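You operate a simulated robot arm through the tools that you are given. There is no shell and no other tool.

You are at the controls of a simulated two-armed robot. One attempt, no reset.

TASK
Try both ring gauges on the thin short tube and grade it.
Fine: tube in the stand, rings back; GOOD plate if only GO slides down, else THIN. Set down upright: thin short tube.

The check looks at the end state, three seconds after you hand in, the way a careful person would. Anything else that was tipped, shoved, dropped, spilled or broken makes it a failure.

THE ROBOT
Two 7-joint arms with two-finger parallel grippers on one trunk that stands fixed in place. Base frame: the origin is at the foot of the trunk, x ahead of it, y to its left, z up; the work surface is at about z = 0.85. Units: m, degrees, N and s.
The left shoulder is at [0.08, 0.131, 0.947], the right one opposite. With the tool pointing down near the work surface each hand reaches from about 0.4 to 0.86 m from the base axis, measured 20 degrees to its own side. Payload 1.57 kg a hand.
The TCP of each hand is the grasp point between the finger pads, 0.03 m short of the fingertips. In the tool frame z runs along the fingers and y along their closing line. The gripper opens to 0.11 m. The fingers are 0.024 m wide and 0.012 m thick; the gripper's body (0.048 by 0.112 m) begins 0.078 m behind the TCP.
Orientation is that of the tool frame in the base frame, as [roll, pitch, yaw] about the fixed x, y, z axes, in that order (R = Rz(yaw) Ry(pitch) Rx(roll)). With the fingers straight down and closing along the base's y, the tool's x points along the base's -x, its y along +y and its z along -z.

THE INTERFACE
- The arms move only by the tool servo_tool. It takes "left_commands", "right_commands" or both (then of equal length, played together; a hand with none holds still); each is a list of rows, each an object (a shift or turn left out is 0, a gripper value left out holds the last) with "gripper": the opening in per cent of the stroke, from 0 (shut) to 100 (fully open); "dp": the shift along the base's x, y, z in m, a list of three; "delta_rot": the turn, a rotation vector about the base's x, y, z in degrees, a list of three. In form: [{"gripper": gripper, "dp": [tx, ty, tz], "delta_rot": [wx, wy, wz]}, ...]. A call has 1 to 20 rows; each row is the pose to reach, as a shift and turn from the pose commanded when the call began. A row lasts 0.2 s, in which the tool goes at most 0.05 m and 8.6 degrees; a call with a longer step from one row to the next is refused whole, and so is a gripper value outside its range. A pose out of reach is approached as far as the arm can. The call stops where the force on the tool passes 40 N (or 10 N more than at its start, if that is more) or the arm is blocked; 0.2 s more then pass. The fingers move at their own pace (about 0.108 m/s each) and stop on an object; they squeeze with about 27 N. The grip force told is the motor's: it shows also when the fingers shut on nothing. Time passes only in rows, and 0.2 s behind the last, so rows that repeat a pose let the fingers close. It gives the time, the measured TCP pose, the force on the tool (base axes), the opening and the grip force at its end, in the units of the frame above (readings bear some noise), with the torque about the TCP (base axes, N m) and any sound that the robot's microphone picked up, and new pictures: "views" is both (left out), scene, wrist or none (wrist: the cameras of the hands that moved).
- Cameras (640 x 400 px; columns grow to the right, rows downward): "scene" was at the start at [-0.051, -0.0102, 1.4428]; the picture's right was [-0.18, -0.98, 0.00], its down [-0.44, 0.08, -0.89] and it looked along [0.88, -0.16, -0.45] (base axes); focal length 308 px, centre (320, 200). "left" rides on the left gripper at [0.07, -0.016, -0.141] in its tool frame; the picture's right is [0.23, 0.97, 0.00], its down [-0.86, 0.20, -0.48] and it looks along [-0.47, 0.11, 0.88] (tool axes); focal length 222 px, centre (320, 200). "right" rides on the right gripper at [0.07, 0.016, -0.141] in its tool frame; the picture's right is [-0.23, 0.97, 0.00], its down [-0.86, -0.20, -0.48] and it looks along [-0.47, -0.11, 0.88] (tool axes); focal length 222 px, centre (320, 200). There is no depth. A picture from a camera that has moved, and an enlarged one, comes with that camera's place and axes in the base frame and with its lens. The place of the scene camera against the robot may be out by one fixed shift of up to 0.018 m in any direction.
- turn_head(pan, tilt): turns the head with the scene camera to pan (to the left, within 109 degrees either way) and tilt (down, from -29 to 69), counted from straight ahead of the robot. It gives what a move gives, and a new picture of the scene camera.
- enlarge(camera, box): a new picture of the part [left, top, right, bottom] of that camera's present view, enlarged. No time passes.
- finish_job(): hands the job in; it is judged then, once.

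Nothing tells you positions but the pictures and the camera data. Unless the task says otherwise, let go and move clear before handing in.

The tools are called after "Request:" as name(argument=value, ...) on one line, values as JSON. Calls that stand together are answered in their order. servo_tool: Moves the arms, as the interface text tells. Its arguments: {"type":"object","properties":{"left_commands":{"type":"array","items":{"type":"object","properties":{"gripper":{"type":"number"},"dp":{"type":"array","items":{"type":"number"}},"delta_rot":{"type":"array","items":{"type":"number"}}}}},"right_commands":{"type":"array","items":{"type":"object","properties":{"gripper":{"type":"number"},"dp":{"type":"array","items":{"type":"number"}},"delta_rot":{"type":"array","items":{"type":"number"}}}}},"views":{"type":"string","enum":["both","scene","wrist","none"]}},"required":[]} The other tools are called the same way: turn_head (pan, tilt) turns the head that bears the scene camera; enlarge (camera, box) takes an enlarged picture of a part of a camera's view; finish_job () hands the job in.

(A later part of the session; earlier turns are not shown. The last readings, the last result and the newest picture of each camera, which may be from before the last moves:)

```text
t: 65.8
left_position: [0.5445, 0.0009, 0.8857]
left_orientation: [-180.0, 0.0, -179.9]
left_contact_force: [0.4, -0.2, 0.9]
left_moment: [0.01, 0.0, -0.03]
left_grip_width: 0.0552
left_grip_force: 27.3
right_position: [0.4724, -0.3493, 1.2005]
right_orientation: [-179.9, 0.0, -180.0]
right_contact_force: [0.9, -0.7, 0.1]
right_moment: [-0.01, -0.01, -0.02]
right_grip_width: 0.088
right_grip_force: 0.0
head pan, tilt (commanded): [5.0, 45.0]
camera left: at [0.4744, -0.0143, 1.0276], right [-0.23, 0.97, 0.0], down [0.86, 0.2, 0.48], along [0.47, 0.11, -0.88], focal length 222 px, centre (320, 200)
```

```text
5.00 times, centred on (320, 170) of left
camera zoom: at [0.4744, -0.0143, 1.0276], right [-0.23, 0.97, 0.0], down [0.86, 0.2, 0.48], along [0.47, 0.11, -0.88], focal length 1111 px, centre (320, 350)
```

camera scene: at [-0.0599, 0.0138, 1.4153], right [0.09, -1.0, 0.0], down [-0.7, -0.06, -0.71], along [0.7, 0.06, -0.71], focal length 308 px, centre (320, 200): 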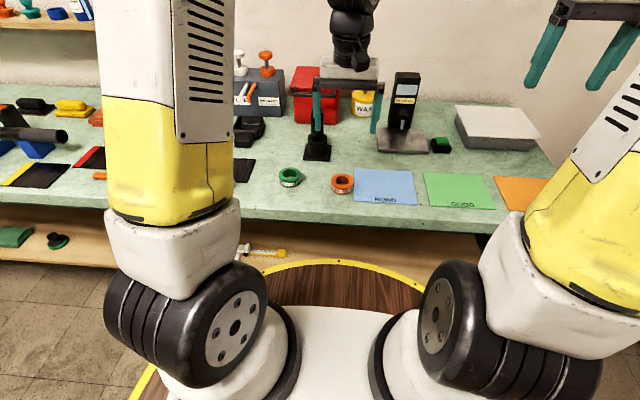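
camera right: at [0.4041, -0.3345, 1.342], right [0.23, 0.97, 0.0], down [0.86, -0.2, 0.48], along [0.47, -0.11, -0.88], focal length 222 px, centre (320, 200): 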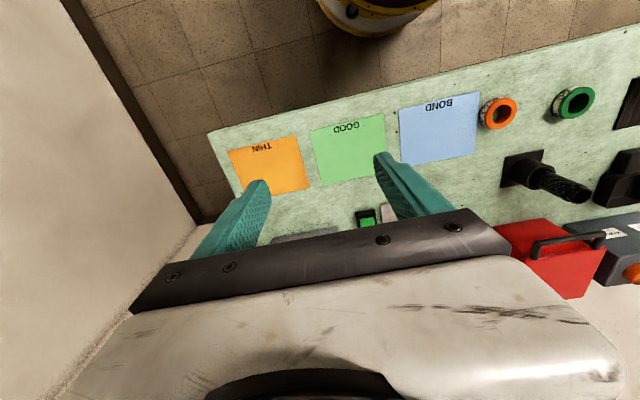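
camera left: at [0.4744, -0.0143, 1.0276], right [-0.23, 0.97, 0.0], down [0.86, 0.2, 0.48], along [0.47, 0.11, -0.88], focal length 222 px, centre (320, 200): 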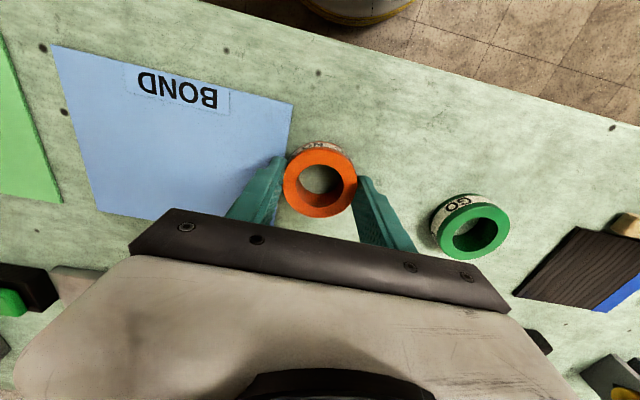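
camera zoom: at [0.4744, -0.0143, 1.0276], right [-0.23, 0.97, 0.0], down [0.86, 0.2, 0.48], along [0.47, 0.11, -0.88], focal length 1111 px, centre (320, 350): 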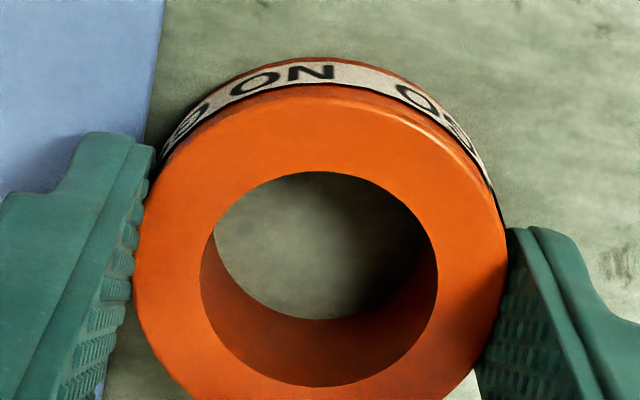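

NO GO ring gripped (~55.3 mm). I lift it and carry it above the tube, stopping just above its top.

Request:
servo_tool(left_commands=[{"dp": [0, 0, 0.01]}, {"dp": [0, 0, 0.03]}, {"dp": [0, 0, 0.06]}, {"dp": [0, 0, 0.1]}, {"dp": [0, 0, 0.14]}, {"dp": [0, 0, 0.18]}, {"dp": [0, 0, 0.195]}, {"dp": [0.025, 0.013, 0.195]}, {"dp": [0.05, 0.026, 0.195]}, {"dp": [0.075, 0.039, 0.195]}, {"dp": [0.1, 0.052, 0.195]}, {"dp": [0.125, 0.066, 0.195]}, {"dp": [0.14, 0.075, 0.195]}, {"dp": [0.1453, 0.078, 0.195]}, {"dp": [0.1453, 0.078, 0.175]}, {"dp": [0.1453, 0.078, 0.155]}, {"dp": [0.1453, 0.078, 0.149]}, {"dp": [0.1453, 0.078, 0.149]}], views="both")

Request:
enlarge(camera="left", box=[275, 145, 365, 225])

Request:
enlarge(camera="scene", box=[300, 90, 332, 110])

Request:
enlarge(camera="scene", box=[300, 106, 332, 126])

```text
t: 69.6
left_position: [0.688, 0.0797, 1.0336]
left_orientation: [-180.0, 0.1, 180.0]
left_contact_force: [0.0, 0.8, -0.3]
left_moment: [0.0, 0.04, 0.0]
left_grip_width: 0.0555
left_grip_force: 27.0
right_position: [0.4746, -0.3498, 1.1989]
right_orientation: [-179.9, 0.0, 179.9]
right_contact_force: [0.2, -0.3, 0.0]
right_moment: [0.03, 0.0, 0.01]
right_grip_width: 0.088
right_grip_force: 0.1
head pan, tilt (commanded): [5.0, 45.0]
camera scene: at [-0.0598, 0.0138, 1.4153], right [0.09, -1.0, 0.0], down [-0.7, -0.06, -0.71], along [0.7, 0.06, -0.71], focal length 308 px, centre (320, 200)
camera left: at [0.6186, 0.0646, 1.1757], right [-0.23, 0.97, 0.0], down [0.86, 0.2, 0.48], along [0.47, 0.11, -0.88], focal length 222 px, centre (320, 200)
```

scene: 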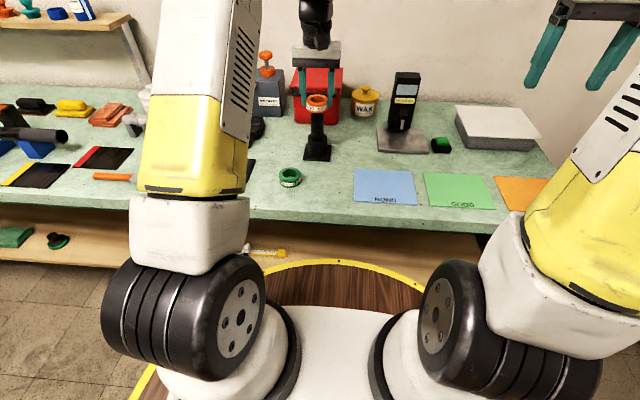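
left: 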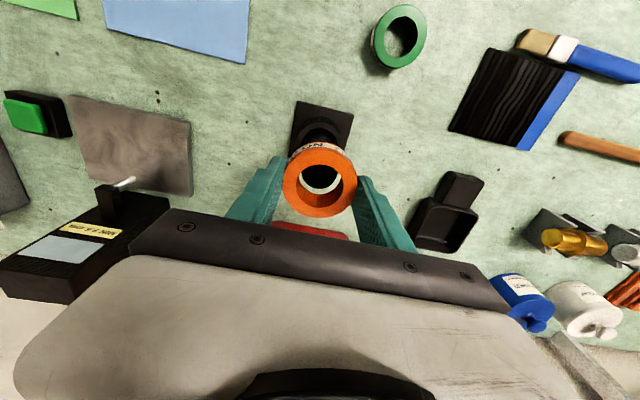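

```text
5.00 times, centred on (320, 185) of left
camera zoom: at [0.6186, 0.0646, 1.1757], right [-0.23, 0.97, 0.0], down [0.86, 0.2, 0.48], along [0.47, 0.11, -0.88], focal length 1111 px, centre (320, 275)
```

zoom: 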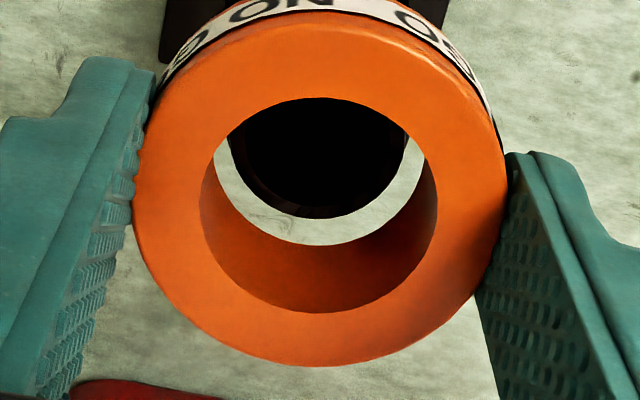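

```text
16.00 times, centred on (316, 100) of scene
camera zoom: at [-0.0598, 0.0138, 1.4153], right [0.09, -1.0, 0.0], down [-0.7, -0.06, -0.71], along [0.7, 0.06, -0.71], focal length 4930 px, centre (384, 1800)
```

zoom: 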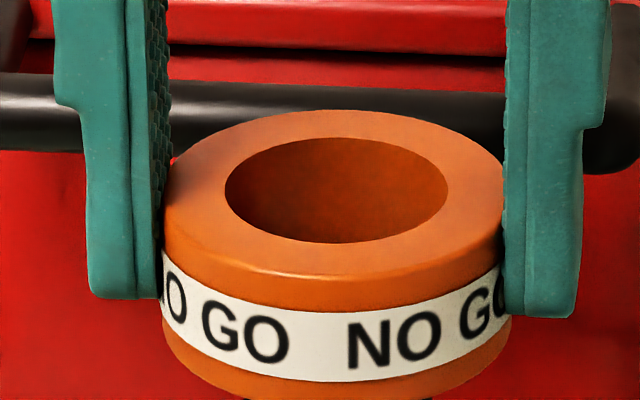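

```text
16.00 times, centred on (316, 116) of scene
camera zoom: at [-0.0598, 0.0138, 1.4153], right [0.09, -1.0, 0.0], down [-0.7, -0.06, -0.71], along [0.7, 0.06, -0.71], focal length 4930 px, centre (384, 1544)
```

zoom: 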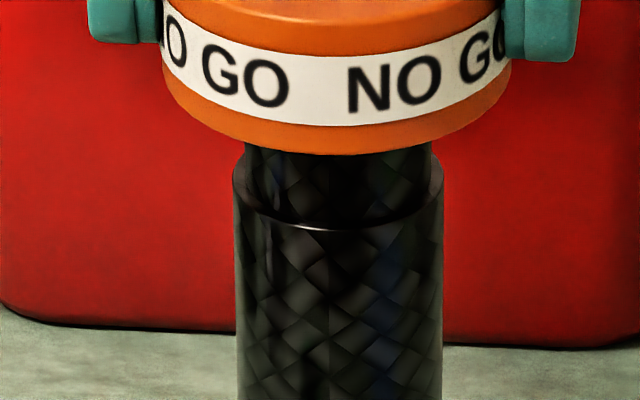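

Ring is laterally aligned with the tube. I lower it around the collar, stopping just above the shoulder.

Request:
servo_tool(left_commands=[{"dp": [0.0002, 0, -0.003]}, {"dp": [0.0002, 0, -0.006]}, {"dp": [0.0002, 0, -0.009]}, {"dp": [0.0002, 0, -0.012]}, {"dp": [0.0002, 0, -0.015]}, {"dp": [0.0002, 0, -0.015]}], views="none")

Request:
enlarge(camera="left", box=[275, 145, 365, 225])

Request:
enlarge(camera="scene", box=[300, 102, 332, 122])

```text
t: 71.0
left_position: [0.6905, 0.08, 1.0187]
left_orientation: [180.0, 0.0, 179.9]
left_contact_force: [-0.4, 0.5, -2.2]
left_moment: [-0.03, -0.06, -0.01]
left_grip_width: 0.0555
left_grip_force: 27.1
right_position: [0.4738, -0.3509, 1.1982]
right_orientation: [-179.9, 0.0, -179.9]
right_contact_force: [-0.8, -0.2, -0.9]
right_moment: [0.04, 0.0, 0.0]
right_grip_width: 0.0879
right_grip_force: 0.1
head pan, tilt (commanded): [5.0, 45.0]
```

```text
5.00 times, centred on (320, 185) of left
camera zoom: at [0.62, 0.0648, 1.1604], right [-0.23, 0.97, 0.0], down [0.86, 0.2, 0.48], along [0.47, 0.11, -0.88], focal length 1111 px, centre (320, 275)
```

zoom: 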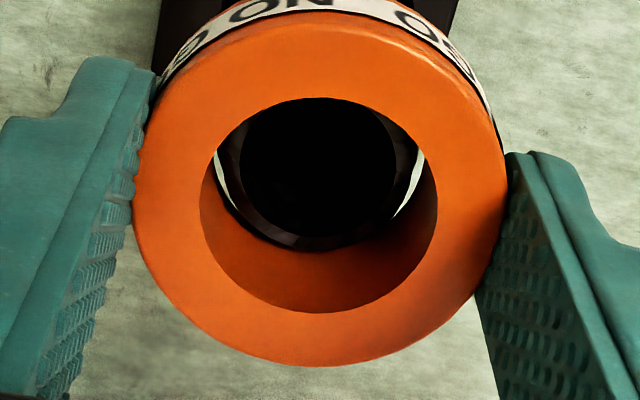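

```text
16.00 times, centred on (316, 112) of scene
camera zoom: at [-0.0599, 0.0138, 1.4153], right [0.09, -1.0, 0.0], down [-0.7, -0.06, -0.71], along [0.7, 0.06, -0.71], focal length 4930 px, centre (384, 1608)
```

zoom: 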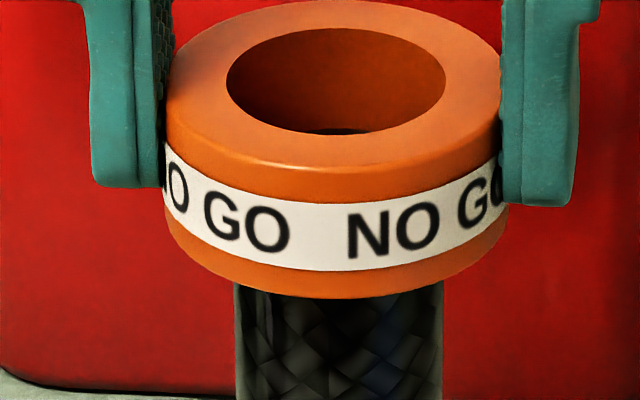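

Still concentric, no contact. I lower in fine steps toward the shoulder, with −0.2 mm y correction.

Request:
servo_tool(left_commands=[{"dp": [0, -0.0002, -0.001]}, {"dp": [0, -0.0002, -0.002]}, {"dp": [0, -0.0002, -0.003]}, {"dp": [0, -0.0002, -0.0035]}, {"dp": [0, -0.0002, -0.004]}, {"dp": [0, -0.0002, -0.0045]}, {"dp": [0, -0.0002, -0.005]}, {"dp": [0, -0.0002, -0.005]}], views="none")

Request:
enlarge(camera="left", box=[275, 145, 365, 225])

Request:
enlarge(camera="scene", box=[300, 102, 332, 122])

```text
t: 72.8
left_position: [0.6897, 0.0807, 1.0136]
left_orientation: [-180.0, 0.0, -180.0]
left_contact_force: [0.7, -0.6, -0.2]
left_moment: [-0.03, 0.0, -0.03]
left_grip_width: 0.0553
left_grip_force: 27.2
right_position: [0.4741, -0.3488, 1.1992]
right_orientation: [-180.0, 0.0, -180.0]
right_contact_force: [-0.2, -0.2, 0.0]
right_moment: [0.0, 0.03, 0.02]
right_grip_width: 0.0881
right_grip_force: 0.1
head pan, tilt (commanded): [5.0, 45.0]
```

```text
5.00 times, centred on (320, 185) of left
camera zoom: at [0.6197, 0.0649, 1.1558], right [-0.23, 0.97, 0.0], down [0.86, 0.2, 0.48], along [0.47, 0.11, -0.88], focal length 1111 px, centre (320, 275)
```

zoom: 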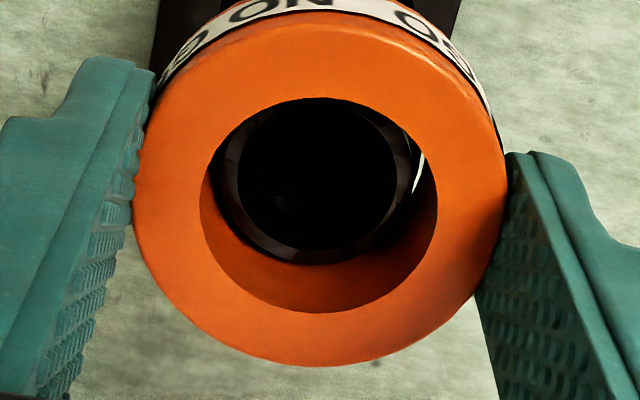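

```text
16.00 times, centred on (316, 112) of scene
camera zoom: at [-0.0599, 0.0138, 1.4153], right [0.09, -1.0, 0.0], down [-0.7, -0.06, -0.71], along [0.7, 0.06, -0.71], focal length 4930 px, centre (384, 1608)
```

zoom: 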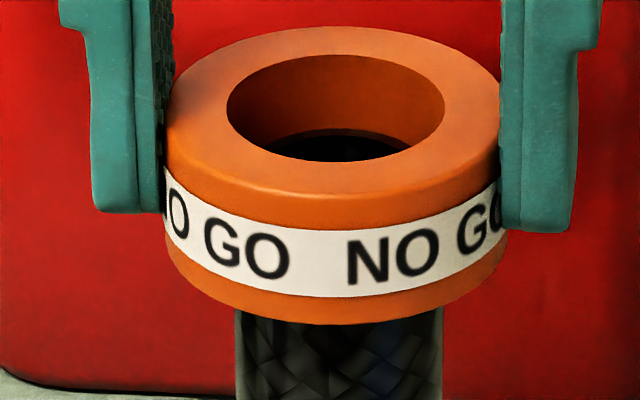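

Just above the shoulder now, no contact. I shift −0.3 mm y and step down further.

Request:
servo_tool(left_commands=[{"dp": [0, -0.0003, 0]}, {"dp": [0, -0.0003, -0.0005]}, {"dp": [0, -0.0003, -0.001]}, {"dp": [0, -0.0003, -0.0015]}, {"dp": [0, -0.0003, -0.002]}, {"dp": [0, -0.0003, -0.0025]}, {"dp": [0, -0.0003, -0.0025]}], views="none")

Request:
enlarge(camera="left", box=[275, 145, 365, 225])

Request:
enlarge(camera="scene", box=[300, 102, 332, 122])

```text
t: 74.4
left_position: [0.6896, 0.0799, 1.0128]
left_orientation: [-180.0, 0.2, -180.0]
left_contact_force: [-0.9, 0.9, 21.2]
left_moment: [0.13, -0.09, -0.01]
left_grip_width: 0.0556
left_grip_force: 26.6
right_position: [0.4731, -0.3505, 1.1991]
right_orientation: [-179.9, 0.0, -180.0]
right_contact_force: [-0.4, -0.4, -0.9]
right_moment: [-0.03, 0.02, 0.0]
right_grip_width: 0.0881
right_grip_force: 0.0
head pan, tilt (commanded): [5.0, 45.0]
```

```text
5.00 times, centred on (320, 185) of left
camera zoom: at [0.6197, 0.0641, 1.1538], right [-0.23, 0.97, 0.0], down [0.85, 0.2, 0.48], along [0.47, 0.11, -0.88], focal length 1111 px, centre (320, 275)
```

zoom: 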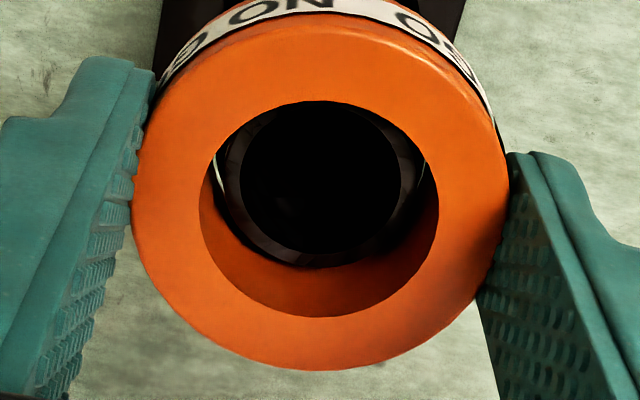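

```text
16.00 times, centred on (316, 112) of scene
camera zoom: at [-0.0606, 0.0138, 1.4153], right [0.09, -1.0, 0.0], down [-0.7, -0.06, -0.71], along [0.7, 0.06, -0.71], focal length 4930 px, centre (384, 1608)
```

zoom: 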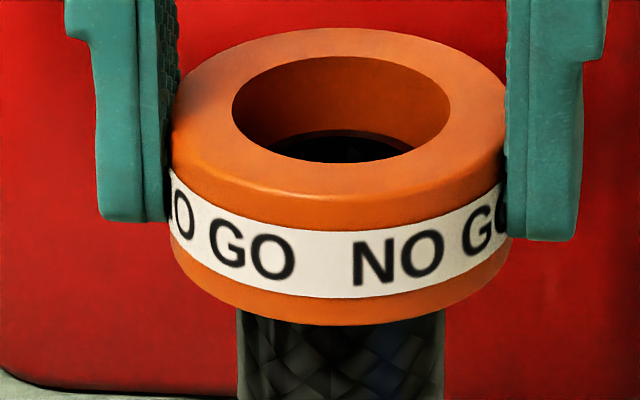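

The NO GO ring stops on the shoulder with 21 N and a nearly central pressure point. To be sure it isn't just misalignment, I relieve the push and release the ring so it can settle freely on the shoulder.

Request:
servo_tool(left_commands=[{"dp": [0, 0, 0.001]}, {"dp": [0, 0, 0.0018]}, {"dp": [0, 0, 0.0018]}, {"dp": [0, 0, 0.0018], "gripper": 53}, {"dp": [0, 0, 0.0018], "gripper": 56}, {"dp": [0, 0, 0.0018], "gripper": 60}, {"dp": [0, 0, 0.0018], "gripper": 60}, {"dp": [0, 0, 0.0018], "gripper": 60}], views="none")

Request:
enlarge(camera="left", box=[275, 145, 365, 225])

Request:
enlarge(camera="scene", box=[296, 98, 344, 128])

```text
t: 76.2
left_position: [0.6894, 0.0801, 1.0132]
left_orientation: [-179.9, -0.2, -179.9]
left_contact_force: [0.0, 0.5, -0.8]
left_moment: [0.0, 0.01, 0.0]
left_grip_width: 0.0661
left_grip_force: 0.0
right_position: [0.4728, -0.3486, 1.2003]
right_orientation: [179.9, 0.1, -180.0]
right_contact_force: [0.0, -0.9, 0.5]
right_moment: [0.01, -0.01, 0.0]
right_grip_width: 0.0879
right_grip_force: 0.0
head pan, tilt (commanded): [5.0, 45.0]
```

```text
5.00 times, centred on (320, 185) of left
camera zoom: at [0.6199, 0.064, 1.155], right [-0.23, 0.97, 0.0], down [0.86, 0.2, 0.48], along [0.47, 0.11, -0.88], focal length 1111 px, centre (320, 275)
```

zoom: 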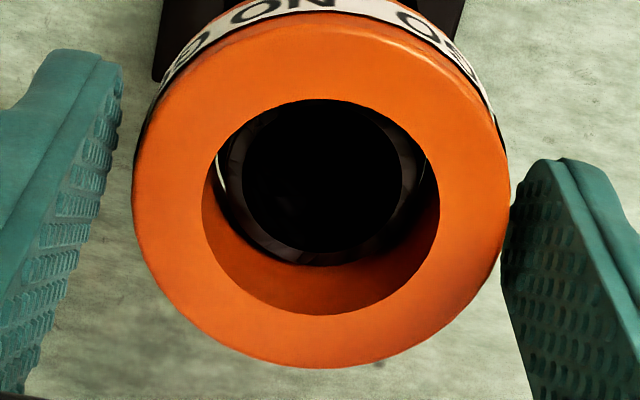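

```text
13.33 times, centred on (320, 113) of scene
camera zoom: at [-0.0599, 0.0138, 1.4153], right [0.09, -1.0, 0.0], down [-0.7, -0.06, -0.71], along [0.7, 0.06, -0.71], focal length 4109 px, centre (320, 1360)
```

zoom: 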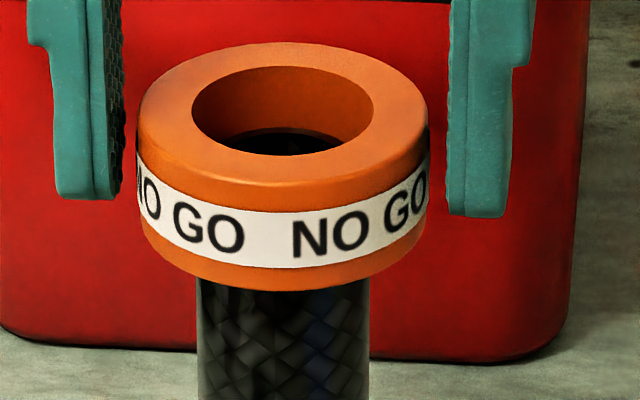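

Released, the NO GO ring rests flat on the shoulder and doesn't drop. I give it small nudges left and right with the open fingers to make sure it really won't slide.

Request:
servo_tool(left_commands=[{"dp": [0, 0.003, 0]}, {"dp": [0, 0.005, 0]}, {"dp": [0, 0.0062, 0]}, {"dp": [0, 0.0062, 0]}, {"dp": [0, 0.003, 0]}, {"dp": [0, 0, 0]}, {"dp": [0, -0.003, 0]}, {"dp": [0, -0.005, 0]}, {"dp": [0, -0.0062, 0]}, {"dp": [0, -0.0062, 0]}, {"dp": [0, -0.003, 0]}, {"dp": [0, 0, 0]}, {"dp": [0, 0, 0]}], views="none")

Request:
enlarge(camera="left", box=[275, 145, 365, 225])

Request:
enlarge(camera="scene", box=[296, 98, 344, 128])

```text
t: 79.0
left_position: [0.6889, 0.08, 1.0127]
left_orientation: [180.0, 0.0, -180.0]
left_contact_force: [-0.6, 0.4, -0.1]
left_moment: [-0.03, 0.01, -0.02]
left_grip_width: 0.0659
left_grip_force: 0.0
right_position: [0.4737, -0.3495, 1.1994]
right_orientation: [180.0, 0.0, -179.9]
right_contact_force: [0.0, -0.7, 0.3]
right_moment: [-0.01, 0.01, -0.02]
right_grip_width: 0.0881
right_grip_force: 0.0
head pan, tilt (commanded): [5.0, 45.0]
```

```text
5.00 times, centred on (320, 185) of left
camera zoom: at [0.6193, 0.0638, 1.1549], right [-0.23, 0.97, 0.0], down [0.86, 0.2, 0.48], along [0.47, 0.11, -0.88], focal length 1111 px, centre (320, 275)
```

zoom: 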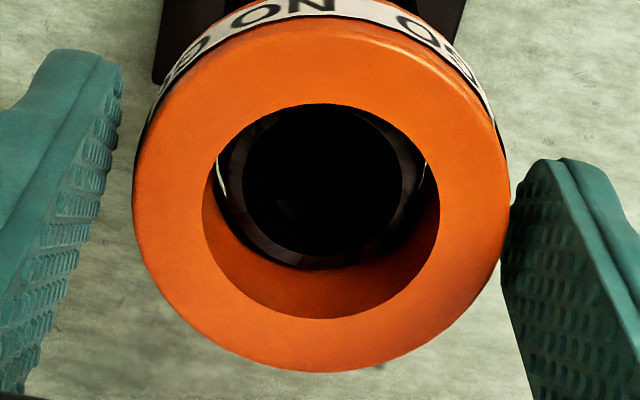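

```text
13.33 times, centred on (320, 113) of scene
camera zoom: at [-0.0599, 0.0138, 1.4153], right [0.09, -1.0, 0.0], down [-0.7, -0.06, -0.71], along [0.7, 0.06, -0.71], focal length 4109 px, centre (320, 1360)
```

zoom: 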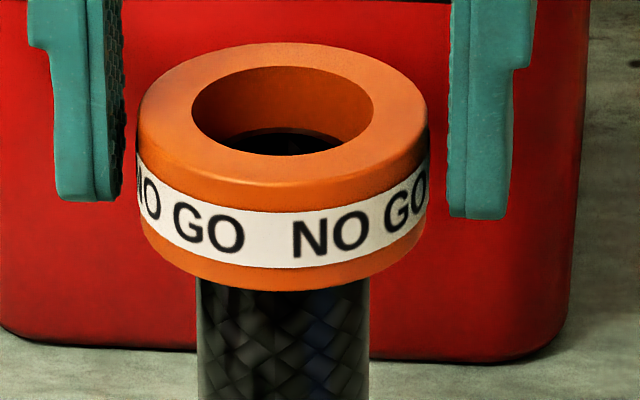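

The ring hasn't visibly moved; I push more deliberately (+7 mm and hold) and look at the result.

Request:
servo_tool(left_commands=[{"dp": [0, 0.003, 0]}, {"dp": [0, 0.005, 0]}, {"dp": [0, 0.0065, 0]}, {"dp": [0, 0.0065, 0]}, {"dp": [0, 0.0065, 0]}], views="none")

Request:
enlarge(camera="scene", box=[296, 98, 344, 128])

Request:
enlarge(camera="left", box=[275, 145, 365, 225])

```text
t: 80.2
left_position: [0.6896, 0.086, 1.0132]
left_orientation: [180.0, -0.1, 180.0]
left_contact_force: [0.1, -0.9, 0.0]
left_moment: [-0.03, -0.04, -0.01]
left_grip_width: 0.0661
left_grip_force: 0.1
right_position: [0.4733, -0.3496, 1.2]
right_orientation: [180.0, 0.0, 180.0]
right_contact_force: [0.4, -0.1, 0.6]
right_moment: [0.0, 0.01, 0.02]
right_grip_width: 0.0882
right_grip_force: 0.1
head pan, tilt (commanded): [5.0, 45.0]
```

```text
13.33 times, centred on (320, 113) of scene
camera zoom: at [-0.0599, 0.0138, 1.4153], right [0.09, -1.0, 0.0], down [-0.7, -0.06, -0.71], along [0.7, 0.06, -0.71], focal length 4109 px, centre (320, 1360)
```

zoom: 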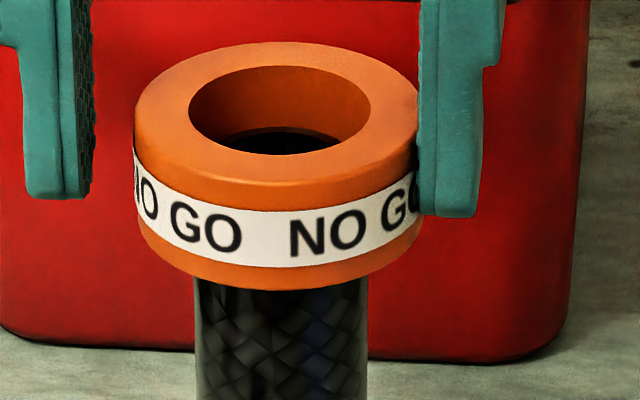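

```text
5.00 times, centred on (320, 185) of left
camera zoom: at [0.6198, 0.07, 1.1548], right [-0.23, 0.97, 0.0], down [0.86, 0.2, 0.48], along [0.47, 0.11, -0.88], focal length 1111 px, centre (320, 275)
```

zoom: 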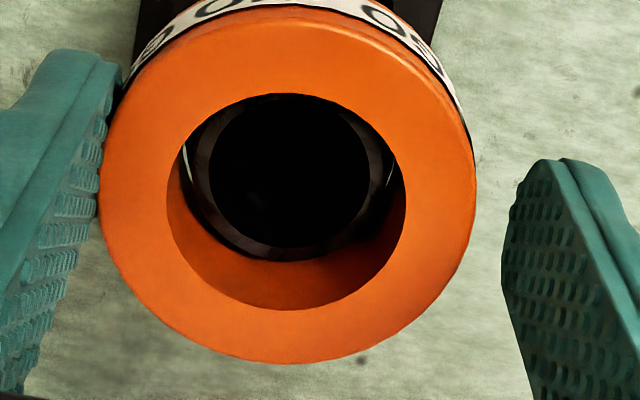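

The ring shifts only together with the tube and stays flat and concentric on the shoulder: NO GO does not slide. I recentre, regrip the ring, and lift slightly, checking that the tube isn't pulled along.

Request:
servo_tool(left_commands=[{"dp": [0, -0.003, 0]}, {"dp": [0, -0.0062, 0]}, {"dp": [0, -0.0062, 0], "gripper": 56}, {"dp": [0, -0.0062, 0], "gripper": 52}, {"dp": [0, -0.0062, 0], "gripper": 40}, {"dp": [0, -0.0062, 0], "gripper": 40}, {"dp": [0, -0.0062, 0.002], "gripper": 40}, {"dp": [0, -0.0062, 0.004], "gripper": 40}, {"dp": [0, -0.0062, 0.006], "gripper": 40}, {"dp": [0, -0.0062, 0.006], "gripper": 40}], views="none")

Request:
enlarge(camera="scene", box=[290, 92, 350, 162])

Request:
enlarge(camera="left", box=[275, 145, 365, 225])

Request:
enlarge(camera="scene", box=[300, 102, 332, 122])

```text
t: 82.4
left_position: [0.6895, 0.0807, 1.0191]
left_orientation: [-179.9, 0.0, -179.9]
left_contact_force: [-0.3, 1.2, -1.9]
left_moment: [-0.03, 0.0, 0.0]
left_grip_width: 0.0556
left_grip_force: 27.4
right_position: [0.4733, -0.3503, 1.1998]
right_orientation: [179.9, 0.0, -180.0]
right_contact_force: [-0.3, -0.6, 0.2]
right_moment: [-0.01, -0.01, -0.06]
right_grip_width: 0.088
right_grip_force: 0.0
head pan, tilt (commanded): [5.0, 45.0]
```

```text
5.71 times, centred on (320, 127) of scene
camera zoom: at [-0.0599, 0.0138, 1.4153], right [0.09, -1.0, 0.0], down [-0.7, -0.06, -0.71], along [0.7, 0.06, -0.71], focal length 1761 px, centre (320, 617)
```

zoom: 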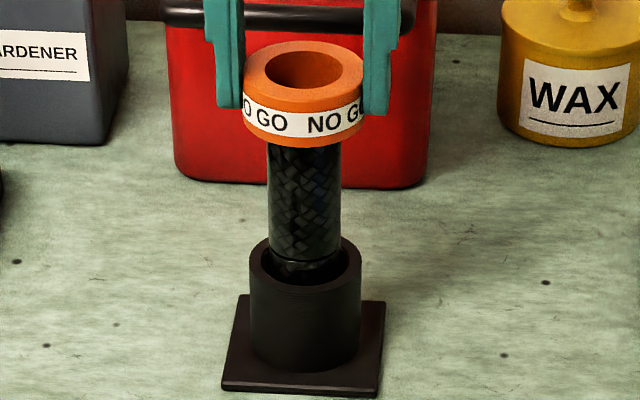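

```text
5.00 times, centred on (320, 185) of left
camera zoom: at [0.6195, 0.0644, 1.1611], right [-0.23, 0.97, 0.0], down [0.86, 0.2, 0.48], along [0.47, 0.11, -0.88], focal length 1111 px, centre (320, 275)
```

zoom: 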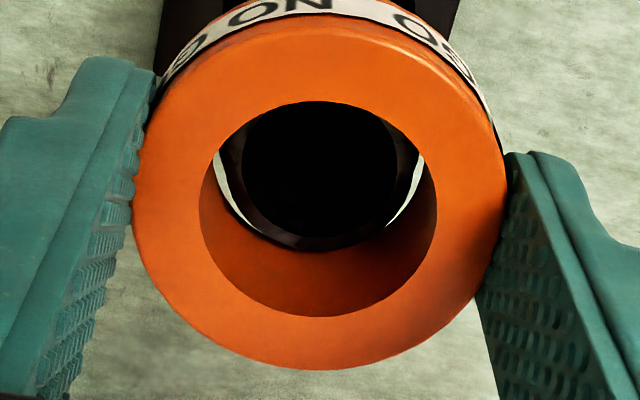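

```text
16.00 times, centred on (316, 112) of scene
camera zoom: at [-0.0599, 0.0138, 1.4153], right [0.09, -1.0, 0.0], down [-0.7, -0.06, -0.71], along [0.7, 0.06, -0.71], focal length 4930 px, centre (384, 1608)
```

zoom: 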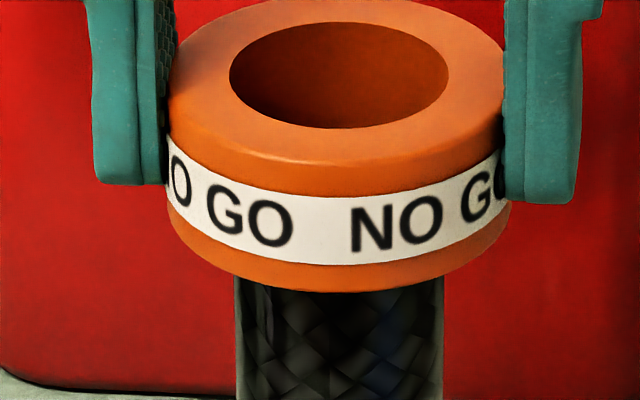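

The tube stayed seated and the ring is free. For certainty I try once more, well centred, pressing gently.

Request:
servo_tool(left_commands=[{"dp": [0, 0.0002, -0.002]}, {"dp": [0, 0.0002, -0.004]}, {"dp": [0, 0.0002, -0.005]}, {"dp": [0, 0.0002, -0.006]}, {"dp": [0, 0.0002, -0.0065]}, {"dp": [0, 0.0002, -0.007]}, {"dp": [0, 0.0002, -0.0073]}], views="none")

Request:
servo_tool(left_commands=[{"dp": [0, 0, 0.0015]}, {"dp": [-0.0005, 0, 0.0015]}, {"dp": [-0.0005, 0, 0]}, {"dp": [-0.0005, 0, 0]}], views="none")

Request:
servo_tool(left_commands=[{"dp": [0, 0, 0.0015]}, {"dp": [0.001, 0, 0.0015]}, {"dp": [0.001, 0, 0]}, {"dp": [0.001, 0, 0]}], views="none")

Request:
enlarge(camera="scene", box=[300, 102, 332, 122])

```text
t: 84.0
left_position: [0.6898, 0.0804, 1.0135]
left_orientation: [-180.0, 0.1, -180.0]
left_contact_force: [-1.9, 1.5, 11.6]
left_moment: [0.06, 0.25, -0.01]
left_grip_width: 0.0554
left_grip_force: 27.3
right_position: [0.4726, -0.3495, 1.2009]
right_orientation: [-180.0, 0.0, -180.0]
right_contact_force: [-0.9, 0.4, 0.1]
right_moment: [0.01, 0.0, -0.01]
right_grip_width: 0.088
right_grip_force: 0.0
head pan, tilt (commanded): [5.0, 45.0]
```

```text
t: 85.0
left_position: [0.689, 0.0801, 1.0135]
left_orientation: [-180.0, 0.2, 179.9]
left_contact_force: [1.0, 0.8, 16.9]
left_moment: [0.12, -0.03, 0.02]
left_grip_width: 0.0552
left_grip_force: 26.7
right_position: [0.4732, -0.3504, 1.1997]
right_orientation: [180.0, 0.0, -180.0]
right_contact_force: [0.1, 0.2, 0.1]
right_moment: [-0.01, 0.01, 0.02]
right_grip_width: 0.088
right_grip_force: 0.1
head pan, tilt (commanded): [5.0, 45.0]
```

```text
t: 86.0
left_position: [0.6895, 0.0796, 1.0118]
left_orientation: [180.0, 0.1, 180.0]
left_contact_force: [0.1, 1.8, 20.8]
left_moment: [0.08, 0.06, 0.05]
left_grip_width: 0.0556
left_grip_force: 27.2
right_position: [0.4733, -0.3508, 1.1996]
right_orientation: [-179.9, -0.1, 180.0]
right_contact_force: [-0.8, 0.4, -0.1]
right_moment: [0.01, -0.01, 0.01]
right_grip_width: 0.088
right_grip_force: 0.0
head pan, tilt (commanded): [5.0, 45.0]
```

```text
16.00 times, centred on (316, 112) of scene
camera zoom: at [-0.0606, 0.0138, 1.4153], right [0.09, -1.0, 0.0], down [-0.7, -0.06, -0.71], along [0.7, 0.06, -0.71], focal length 4930 px, centre (384, 1608)
```

zoom: 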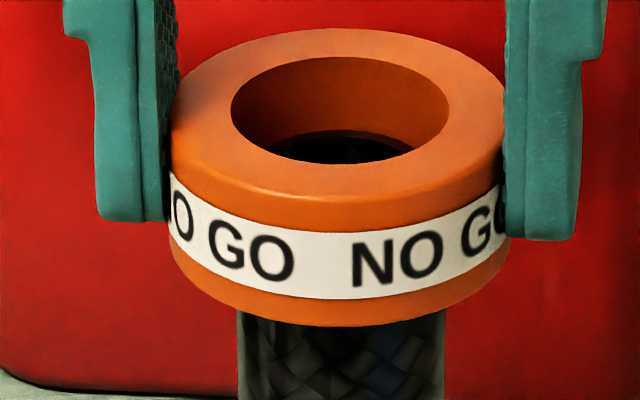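

NO GO is blocked at the shoulder in all centred attempts, so only GO slides → GOOD. I lift the NO GO ring off and take it back to its spot.

Request:
servo_tool(left_commands=[{"dp": [0, 0, 0.004]}, {"dp": [0, 0, 0.01]}, {"dp": [0, 0, 0.02]}, {"dp": [0, 0, 0.04]}, {"dp": [0, 0, 0.065]}, {"dp": [-0.02, -0.011, 0.07]}, {"dp": [-0.045, -0.024, 0.07]}, {"dp": [-0.07, -0.037, 0.07]}, {"dp": [-0.095, -0.05, 0.07]}, {"dp": [-0.12, -0.064, 0.07]}, {"dp": [-0.14, -0.075, 0.07]}, {"dp": [-0.146, -0.078, 0.05]}, {"dp": [-0.146, -0.078, 0.01]}, {"dp": [-0.146, -0.078, -0.03]}, {"dp": [-0.146, -0.078, -0.07]}, {"dp": [-0.146, -0.078, -0.1]}, {"dp": [-0.146, -0.078, -0.115]}, {"dp": [-0.146, -0.078, -0.115]}], views="both")

Request:
enlarge(camera="scene", box=[310, 155, 370, 205])

Request:
enlarge(camera="left", box=[220, 90, 420, 230])

```text
t: 89.8
left_position: [0.5448, 0.0031, 0.8979]
left_orientation: [-180.0, 0.0, -180.0]
left_contact_force: [-0.1, 0.2, -1.6]
left_moment: [0.01, -0.02, -0.01]
left_grip_width: 0.0554
left_grip_force: 27.3
right_position: [0.4745, -0.3495, 1.1984]
right_orientation: [180.0, 0.0, 180.0]
right_contact_force: [0.3, 0.6, 1.1]
right_moment: [0.0, -0.02, -0.01]
right_grip_width: 0.088
right_grip_force: 0.1
head pan, tilt (commanded): [5.0, 45.0]
camera scene: at [-0.0599, 0.0138, 1.4153], right [0.09, -1.0, 0.0], down [-0.7, -0.06, -0.71], along [0.7, 0.06, -0.71], focal length 308 px, centre (320, 200)
camera left: at [0.4742, -0.0129, 1.0391], right [-0.23, 0.97, 0.0], down [0.86, 0.2, 0.48], along [0.47, 0.11, -0.88], focal length 222 px, centre (320, 200)
```

scene: 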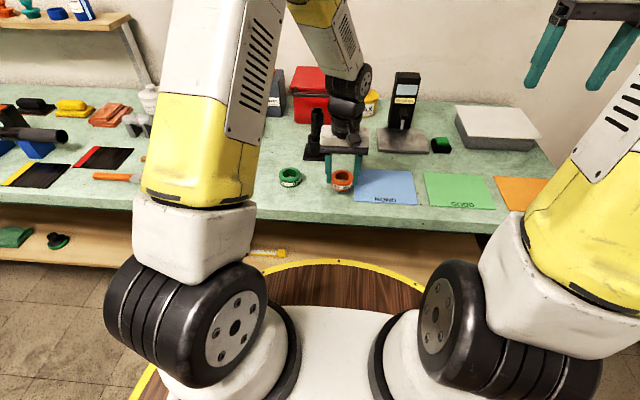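
left: 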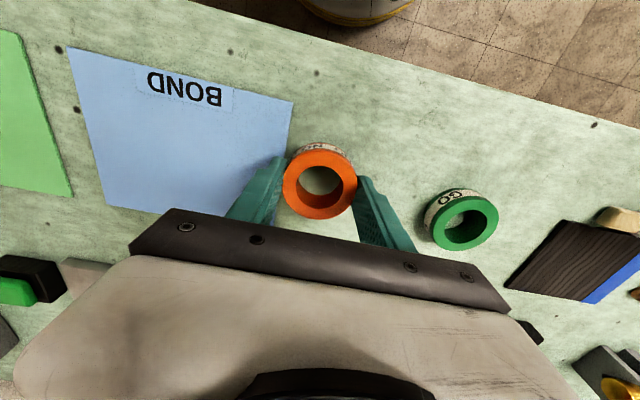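

```text
8.00 times, centred on (340, 180) of scene
camera zoom: at [-0.0599, 0.0138, 1.4153], right [0.09, -1.0, 0.0], down [-0.7, -0.06, -0.71], along [0.7, 0.06, -0.71], focal length 2465 px, centre (160, 360)
```

zoom: 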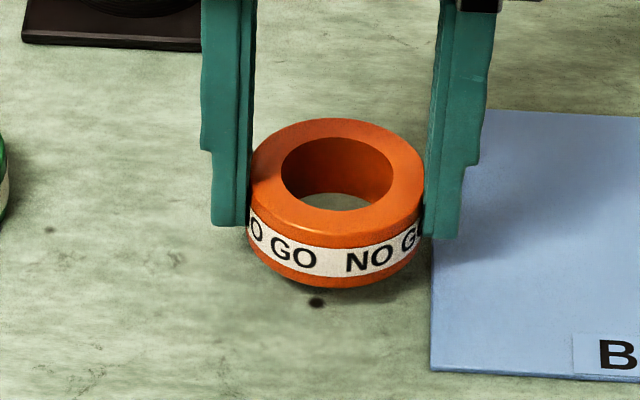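

```text
2.86 times, centred on (320, 160) of left
camera zoom: at [0.4742, -0.0129, 1.0391], right [-0.23, 0.97, 0.0], down [0.86, 0.2, 0.48], along [0.47, 0.11, -0.88], focal length 635 px, centre (320, 314)
```

zoom: 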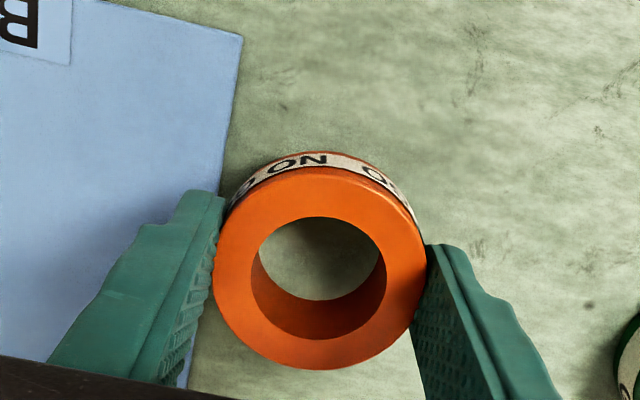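

The ring is above its spot, beside the BOND plate edge. I lower until it touches.

Request:
servo_tool(left_commands=[{"dp": [0, 0.0003, -0.003]}, {"dp": [0, 0.0003, -0.006]}, {"dp": [0, 0.0003, -0.009]}, {"dp": [0, 0.0003, -0.0105]}, {"dp": [0, 0.0003, -0.0115]}, {"dp": [0, 0.0003, -0.0125]}, {"dp": [0, 0.0003, -0.013]}], views="none")

Request:
enlarge(camera="scene", box=[320, 165, 364, 200])

```text
t: 91.4
left_position: [0.5442, 0.003, 0.8851]
left_orientation: [179.9, 0.1, 179.9]
left_contact_force: [-4.5, 2.2, 18.8]
left_moment: [0.13, 0.34, -0.01]
left_grip_width: 0.0557
left_grip_force: 26.6
right_position: [0.4726, -0.3497, 1.1989]
right_orientation: [179.9, 0.0, -180.0]
right_contact_force: [0.1, 0.4, 0.0]
right_moment: [0.0, -0.06, 0.0]
right_grip_width: 0.0881
right_grip_force: 0.2
head pan, tilt (commanded): [5.0, 45.0]
```

```text
11.43 times, centred on (342, 182) of scene
camera zoom: at [-0.0606, 0.0139, 1.4153], right [0.09, -1.0, 0.0], down [-0.7, -0.06, -0.71], along [0.7, 0.06, -0.71], focal length 3522 px, centre (69, 400)
```

zoom: 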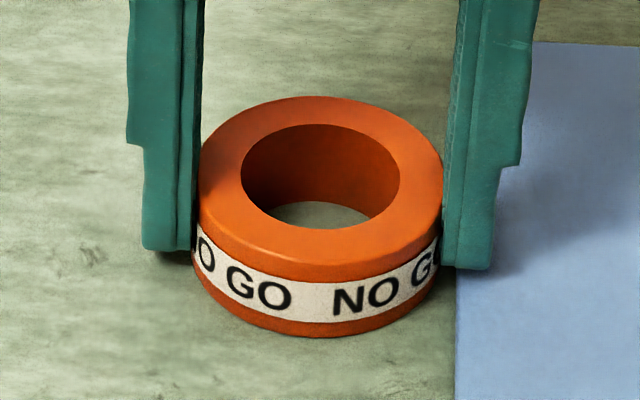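

Ring touches the bench beside the plate. I ease up and open.

Request:
servo_tool(left_commands=[{"dp": [0, 0, 0.001]}, {"dp": [0, 0, 0.0013], "gripper": 54}, {"dp": [0, 0, 0.0013], "gripper": 62}, {"dp": [0, 0, 0.0013], "gripper": 75}, {"dp": [0, 0, 0.0013], "gripper": 85}, {"dp": [0, 0, 0.0013], "gripper": 85}], views="none")

Request:
enlarge(camera="scene", box=[310, 155, 370, 205])

Request:
enlarge(camera="left", box=[220, 90, 420, 230])

```text
t: 92.8
left_position: [0.5436, 0.0018, 0.8843]
left_orientation: [180.0, 0.0, -180.0]
left_contact_force: [-0.3, 0.4, 0.2]
left_moment: [0.0, 0.02, 0.03]
left_grip_width: 0.0937
left_grip_force: 0.0
right_position: [0.4737, -0.35, 1.1986]
right_orientation: [180.0, 0.0, -180.0]
right_contact_force: [-0.7, 1.1, 0.2]
right_moment: [-0.01, 0.02, 0.0]
right_grip_width: 0.088
right_grip_force: 0.0
head pan, tilt (commanded): [5.0, 45.0]
```

```text
8.00 times, centred on (340, 180) of scene
camera zoom: at [-0.0599, 0.0138, 1.4153], right [0.09, -1.0, 0.0], down [-0.7, -0.06, -0.71], along [0.7, 0.06, -0.71], focal length 2465 px, centre (160, 360)
```

zoom: 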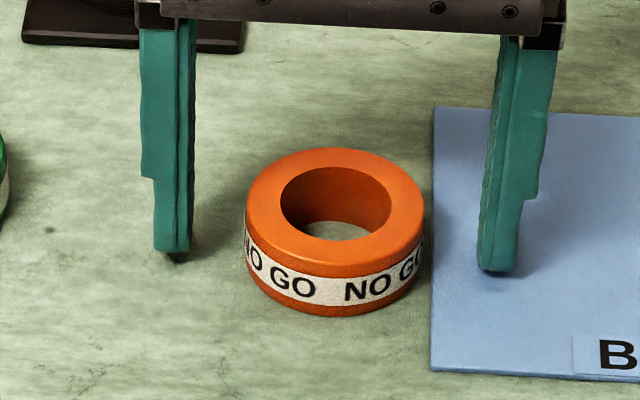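

```text
2.86 times, centred on (320, 160) of left
camera zoom: at [0.4743, -0.0133, 1.0266], right [-0.23, 0.97, 0.0], down [0.86, 0.2, 0.48], along [0.47, 0.11, -0.88], focal length 635 px, centre (320, 314)
```

zoom: 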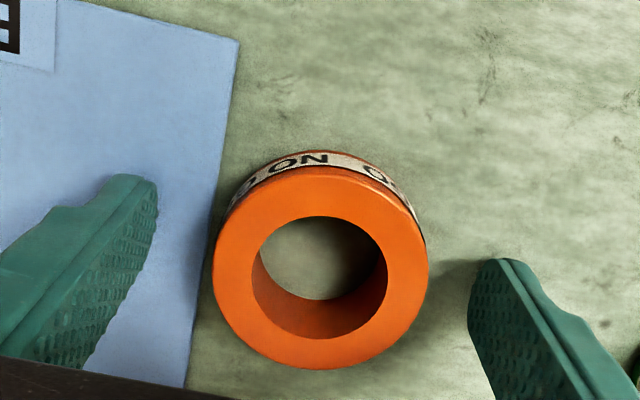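

Both rings are back. I raise the left hand and retract it to its side.

Request:
servo_tool(left_commands=[{"dp": [0, 0, 0.02]}, {"dp": [0, 0, 0.05]}, {"dp": [0, 0, 0.09]}, {"dp": [0, 0, 0.13]}, {"dp": [0, 0, 0.17]}, {"dp": [0, 0.02, 0.21]}, {"dp": [-0.01, 0.05, 0.24]}, {"dp": [-0.02, 0.09, 0.27]}, {"dp": [-0.03, 0.13, 0.29]}, {"dp": [-0.04, 0.17, 0.3]}, {"dp": [-0.05, 0.21, 0.31]}, {"dp": [-0.06, 0.25, 0.31]}, {"dp": [-0.065, 0.28, 0.31]}, {"dp": [-0.065, 0.28, 0.31]}], views="both")

Request:
enlarge(camera="scene", box=[260, 90, 420, 210])

Request:
enlarge(camera="right", box=[220, 80, 420, 220])

```text
refused: row 8 steps farther than a row can; nothing moved
```

```text
3.33 times, centred on (340, 150) of scene
camera zoom: at [-0.0599, 0.0138, 1.4153], right [0.09, -1.0, 0.0], down [-0.7, -0.06, -0.71], along [0.7, 0.06, -0.71], focal length 1027 px, centre (253, 367)
```

zoom: 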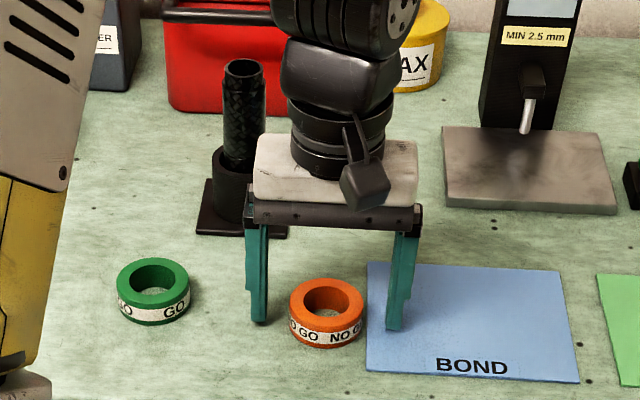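

```text
2.86 times, centred on (320, 150) of right
camera zoom: at [0.4043, -0.3342, 1.3419], right [0.23, 0.97, 0.0], down [0.86, -0.2, 0.48], along [0.47, -0.11, -0.88], focal length 635 px, centre (320, 343)
```

zoom: 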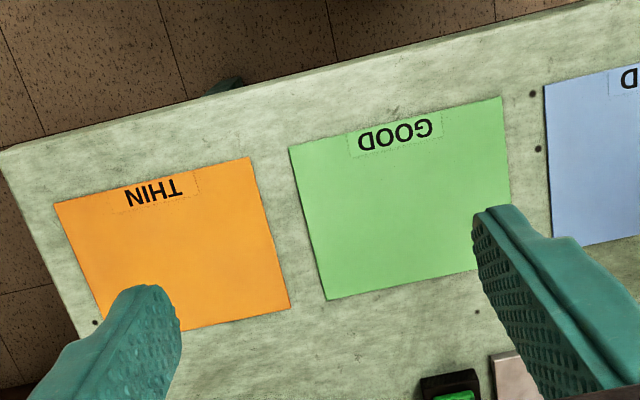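

One step was slightly too long; I resend the retract with smaller steps.

Request:
servo_tool(left_commands=[{"dp": [0, 0, 0.02]}, {"dp": [0, 0, 0.05]}, {"dp": [0, 0, 0.09]}, {"dp": [0, 0, 0.13]}, {"dp": [0, 0, 0.17]}, {"dp": [0, 0.02, 0.2]}, {"dp": [-0.01, 0.05, 0.23]}, {"dp": [-0.02, 0.085, 0.25]}, {"dp": [-0.03, 0.12, 0.27]}, {"dp": [-0.04, 0.155, 0.29]}, {"dp": [-0.05, 0.19, 0.3]}, {"dp": [-0.06, 0.225, 0.31]}, {"dp": [-0.065, 0.255, 0.31]}, {"dp": [-0.065, 0.28, 0.31]}, {"dp": [-0.065, 0.28, 0.31]}], views="both")

Request:
enlarge(camera="scene", box=[260, 90, 420, 210])

```text
t: 96.0
left_position: [0.4789, 0.2836, 1.1955]
left_orientation: [180.0, 0.0, -180.0]
left_contact_force: [-0.2, -0.3, 0.8]
left_moment: [-0.02, 0.05, -0.01]
left_grip_width: 0.0934
left_grip_force: 0.1
right_position: [0.4732, -0.3504, 1.1994]
right_orientation: [-180.0, 0.1, 180.0]
right_contact_force: [0.5, -0.7, 0.7]
right_moment: [-0.02, 0.01, 0.03]
right_grip_width: 0.0881
right_grip_force: 0.1
head pan, tilt (commanded): [5.0, 45.0]
camera scene: at [-0.06, 0.0139, 1.4153], right [0.09, -1.0, 0.0], down [-0.7, -0.06, -0.71], along [0.7, 0.06, -0.71], focal length 308 px, centre (320, 200)
camera left: at [0.4082, 0.2678, 1.3376], right [-0.23, 0.97, 0.0], down [0.86, 0.2, 0.48], along [0.47, 0.11, -0.88], focal length 222 px, centre (320, 200)
```

scene: 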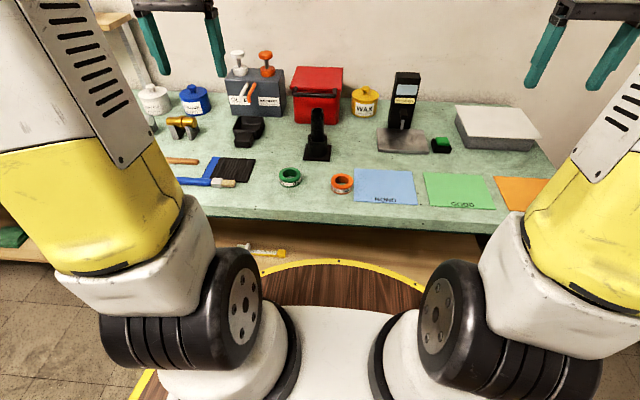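
left: 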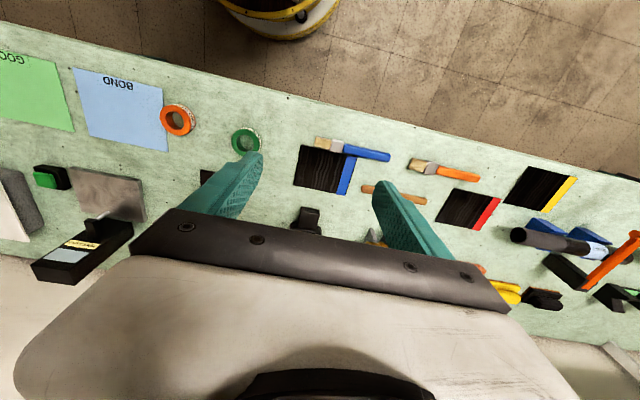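

```text
3.33 times, centred on (340, 150) of scene
camera zoom: at [-0.06, 0.0139, 1.4153], right [0.09, -1.0, 0.0], down [-0.7, -0.06, -0.71], along [0.7, 0.06, -0.71], focal length 1027 px, centre (253, 367)
```

zoom: 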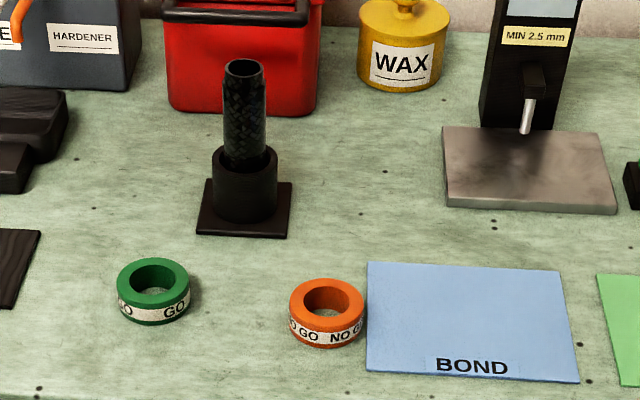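

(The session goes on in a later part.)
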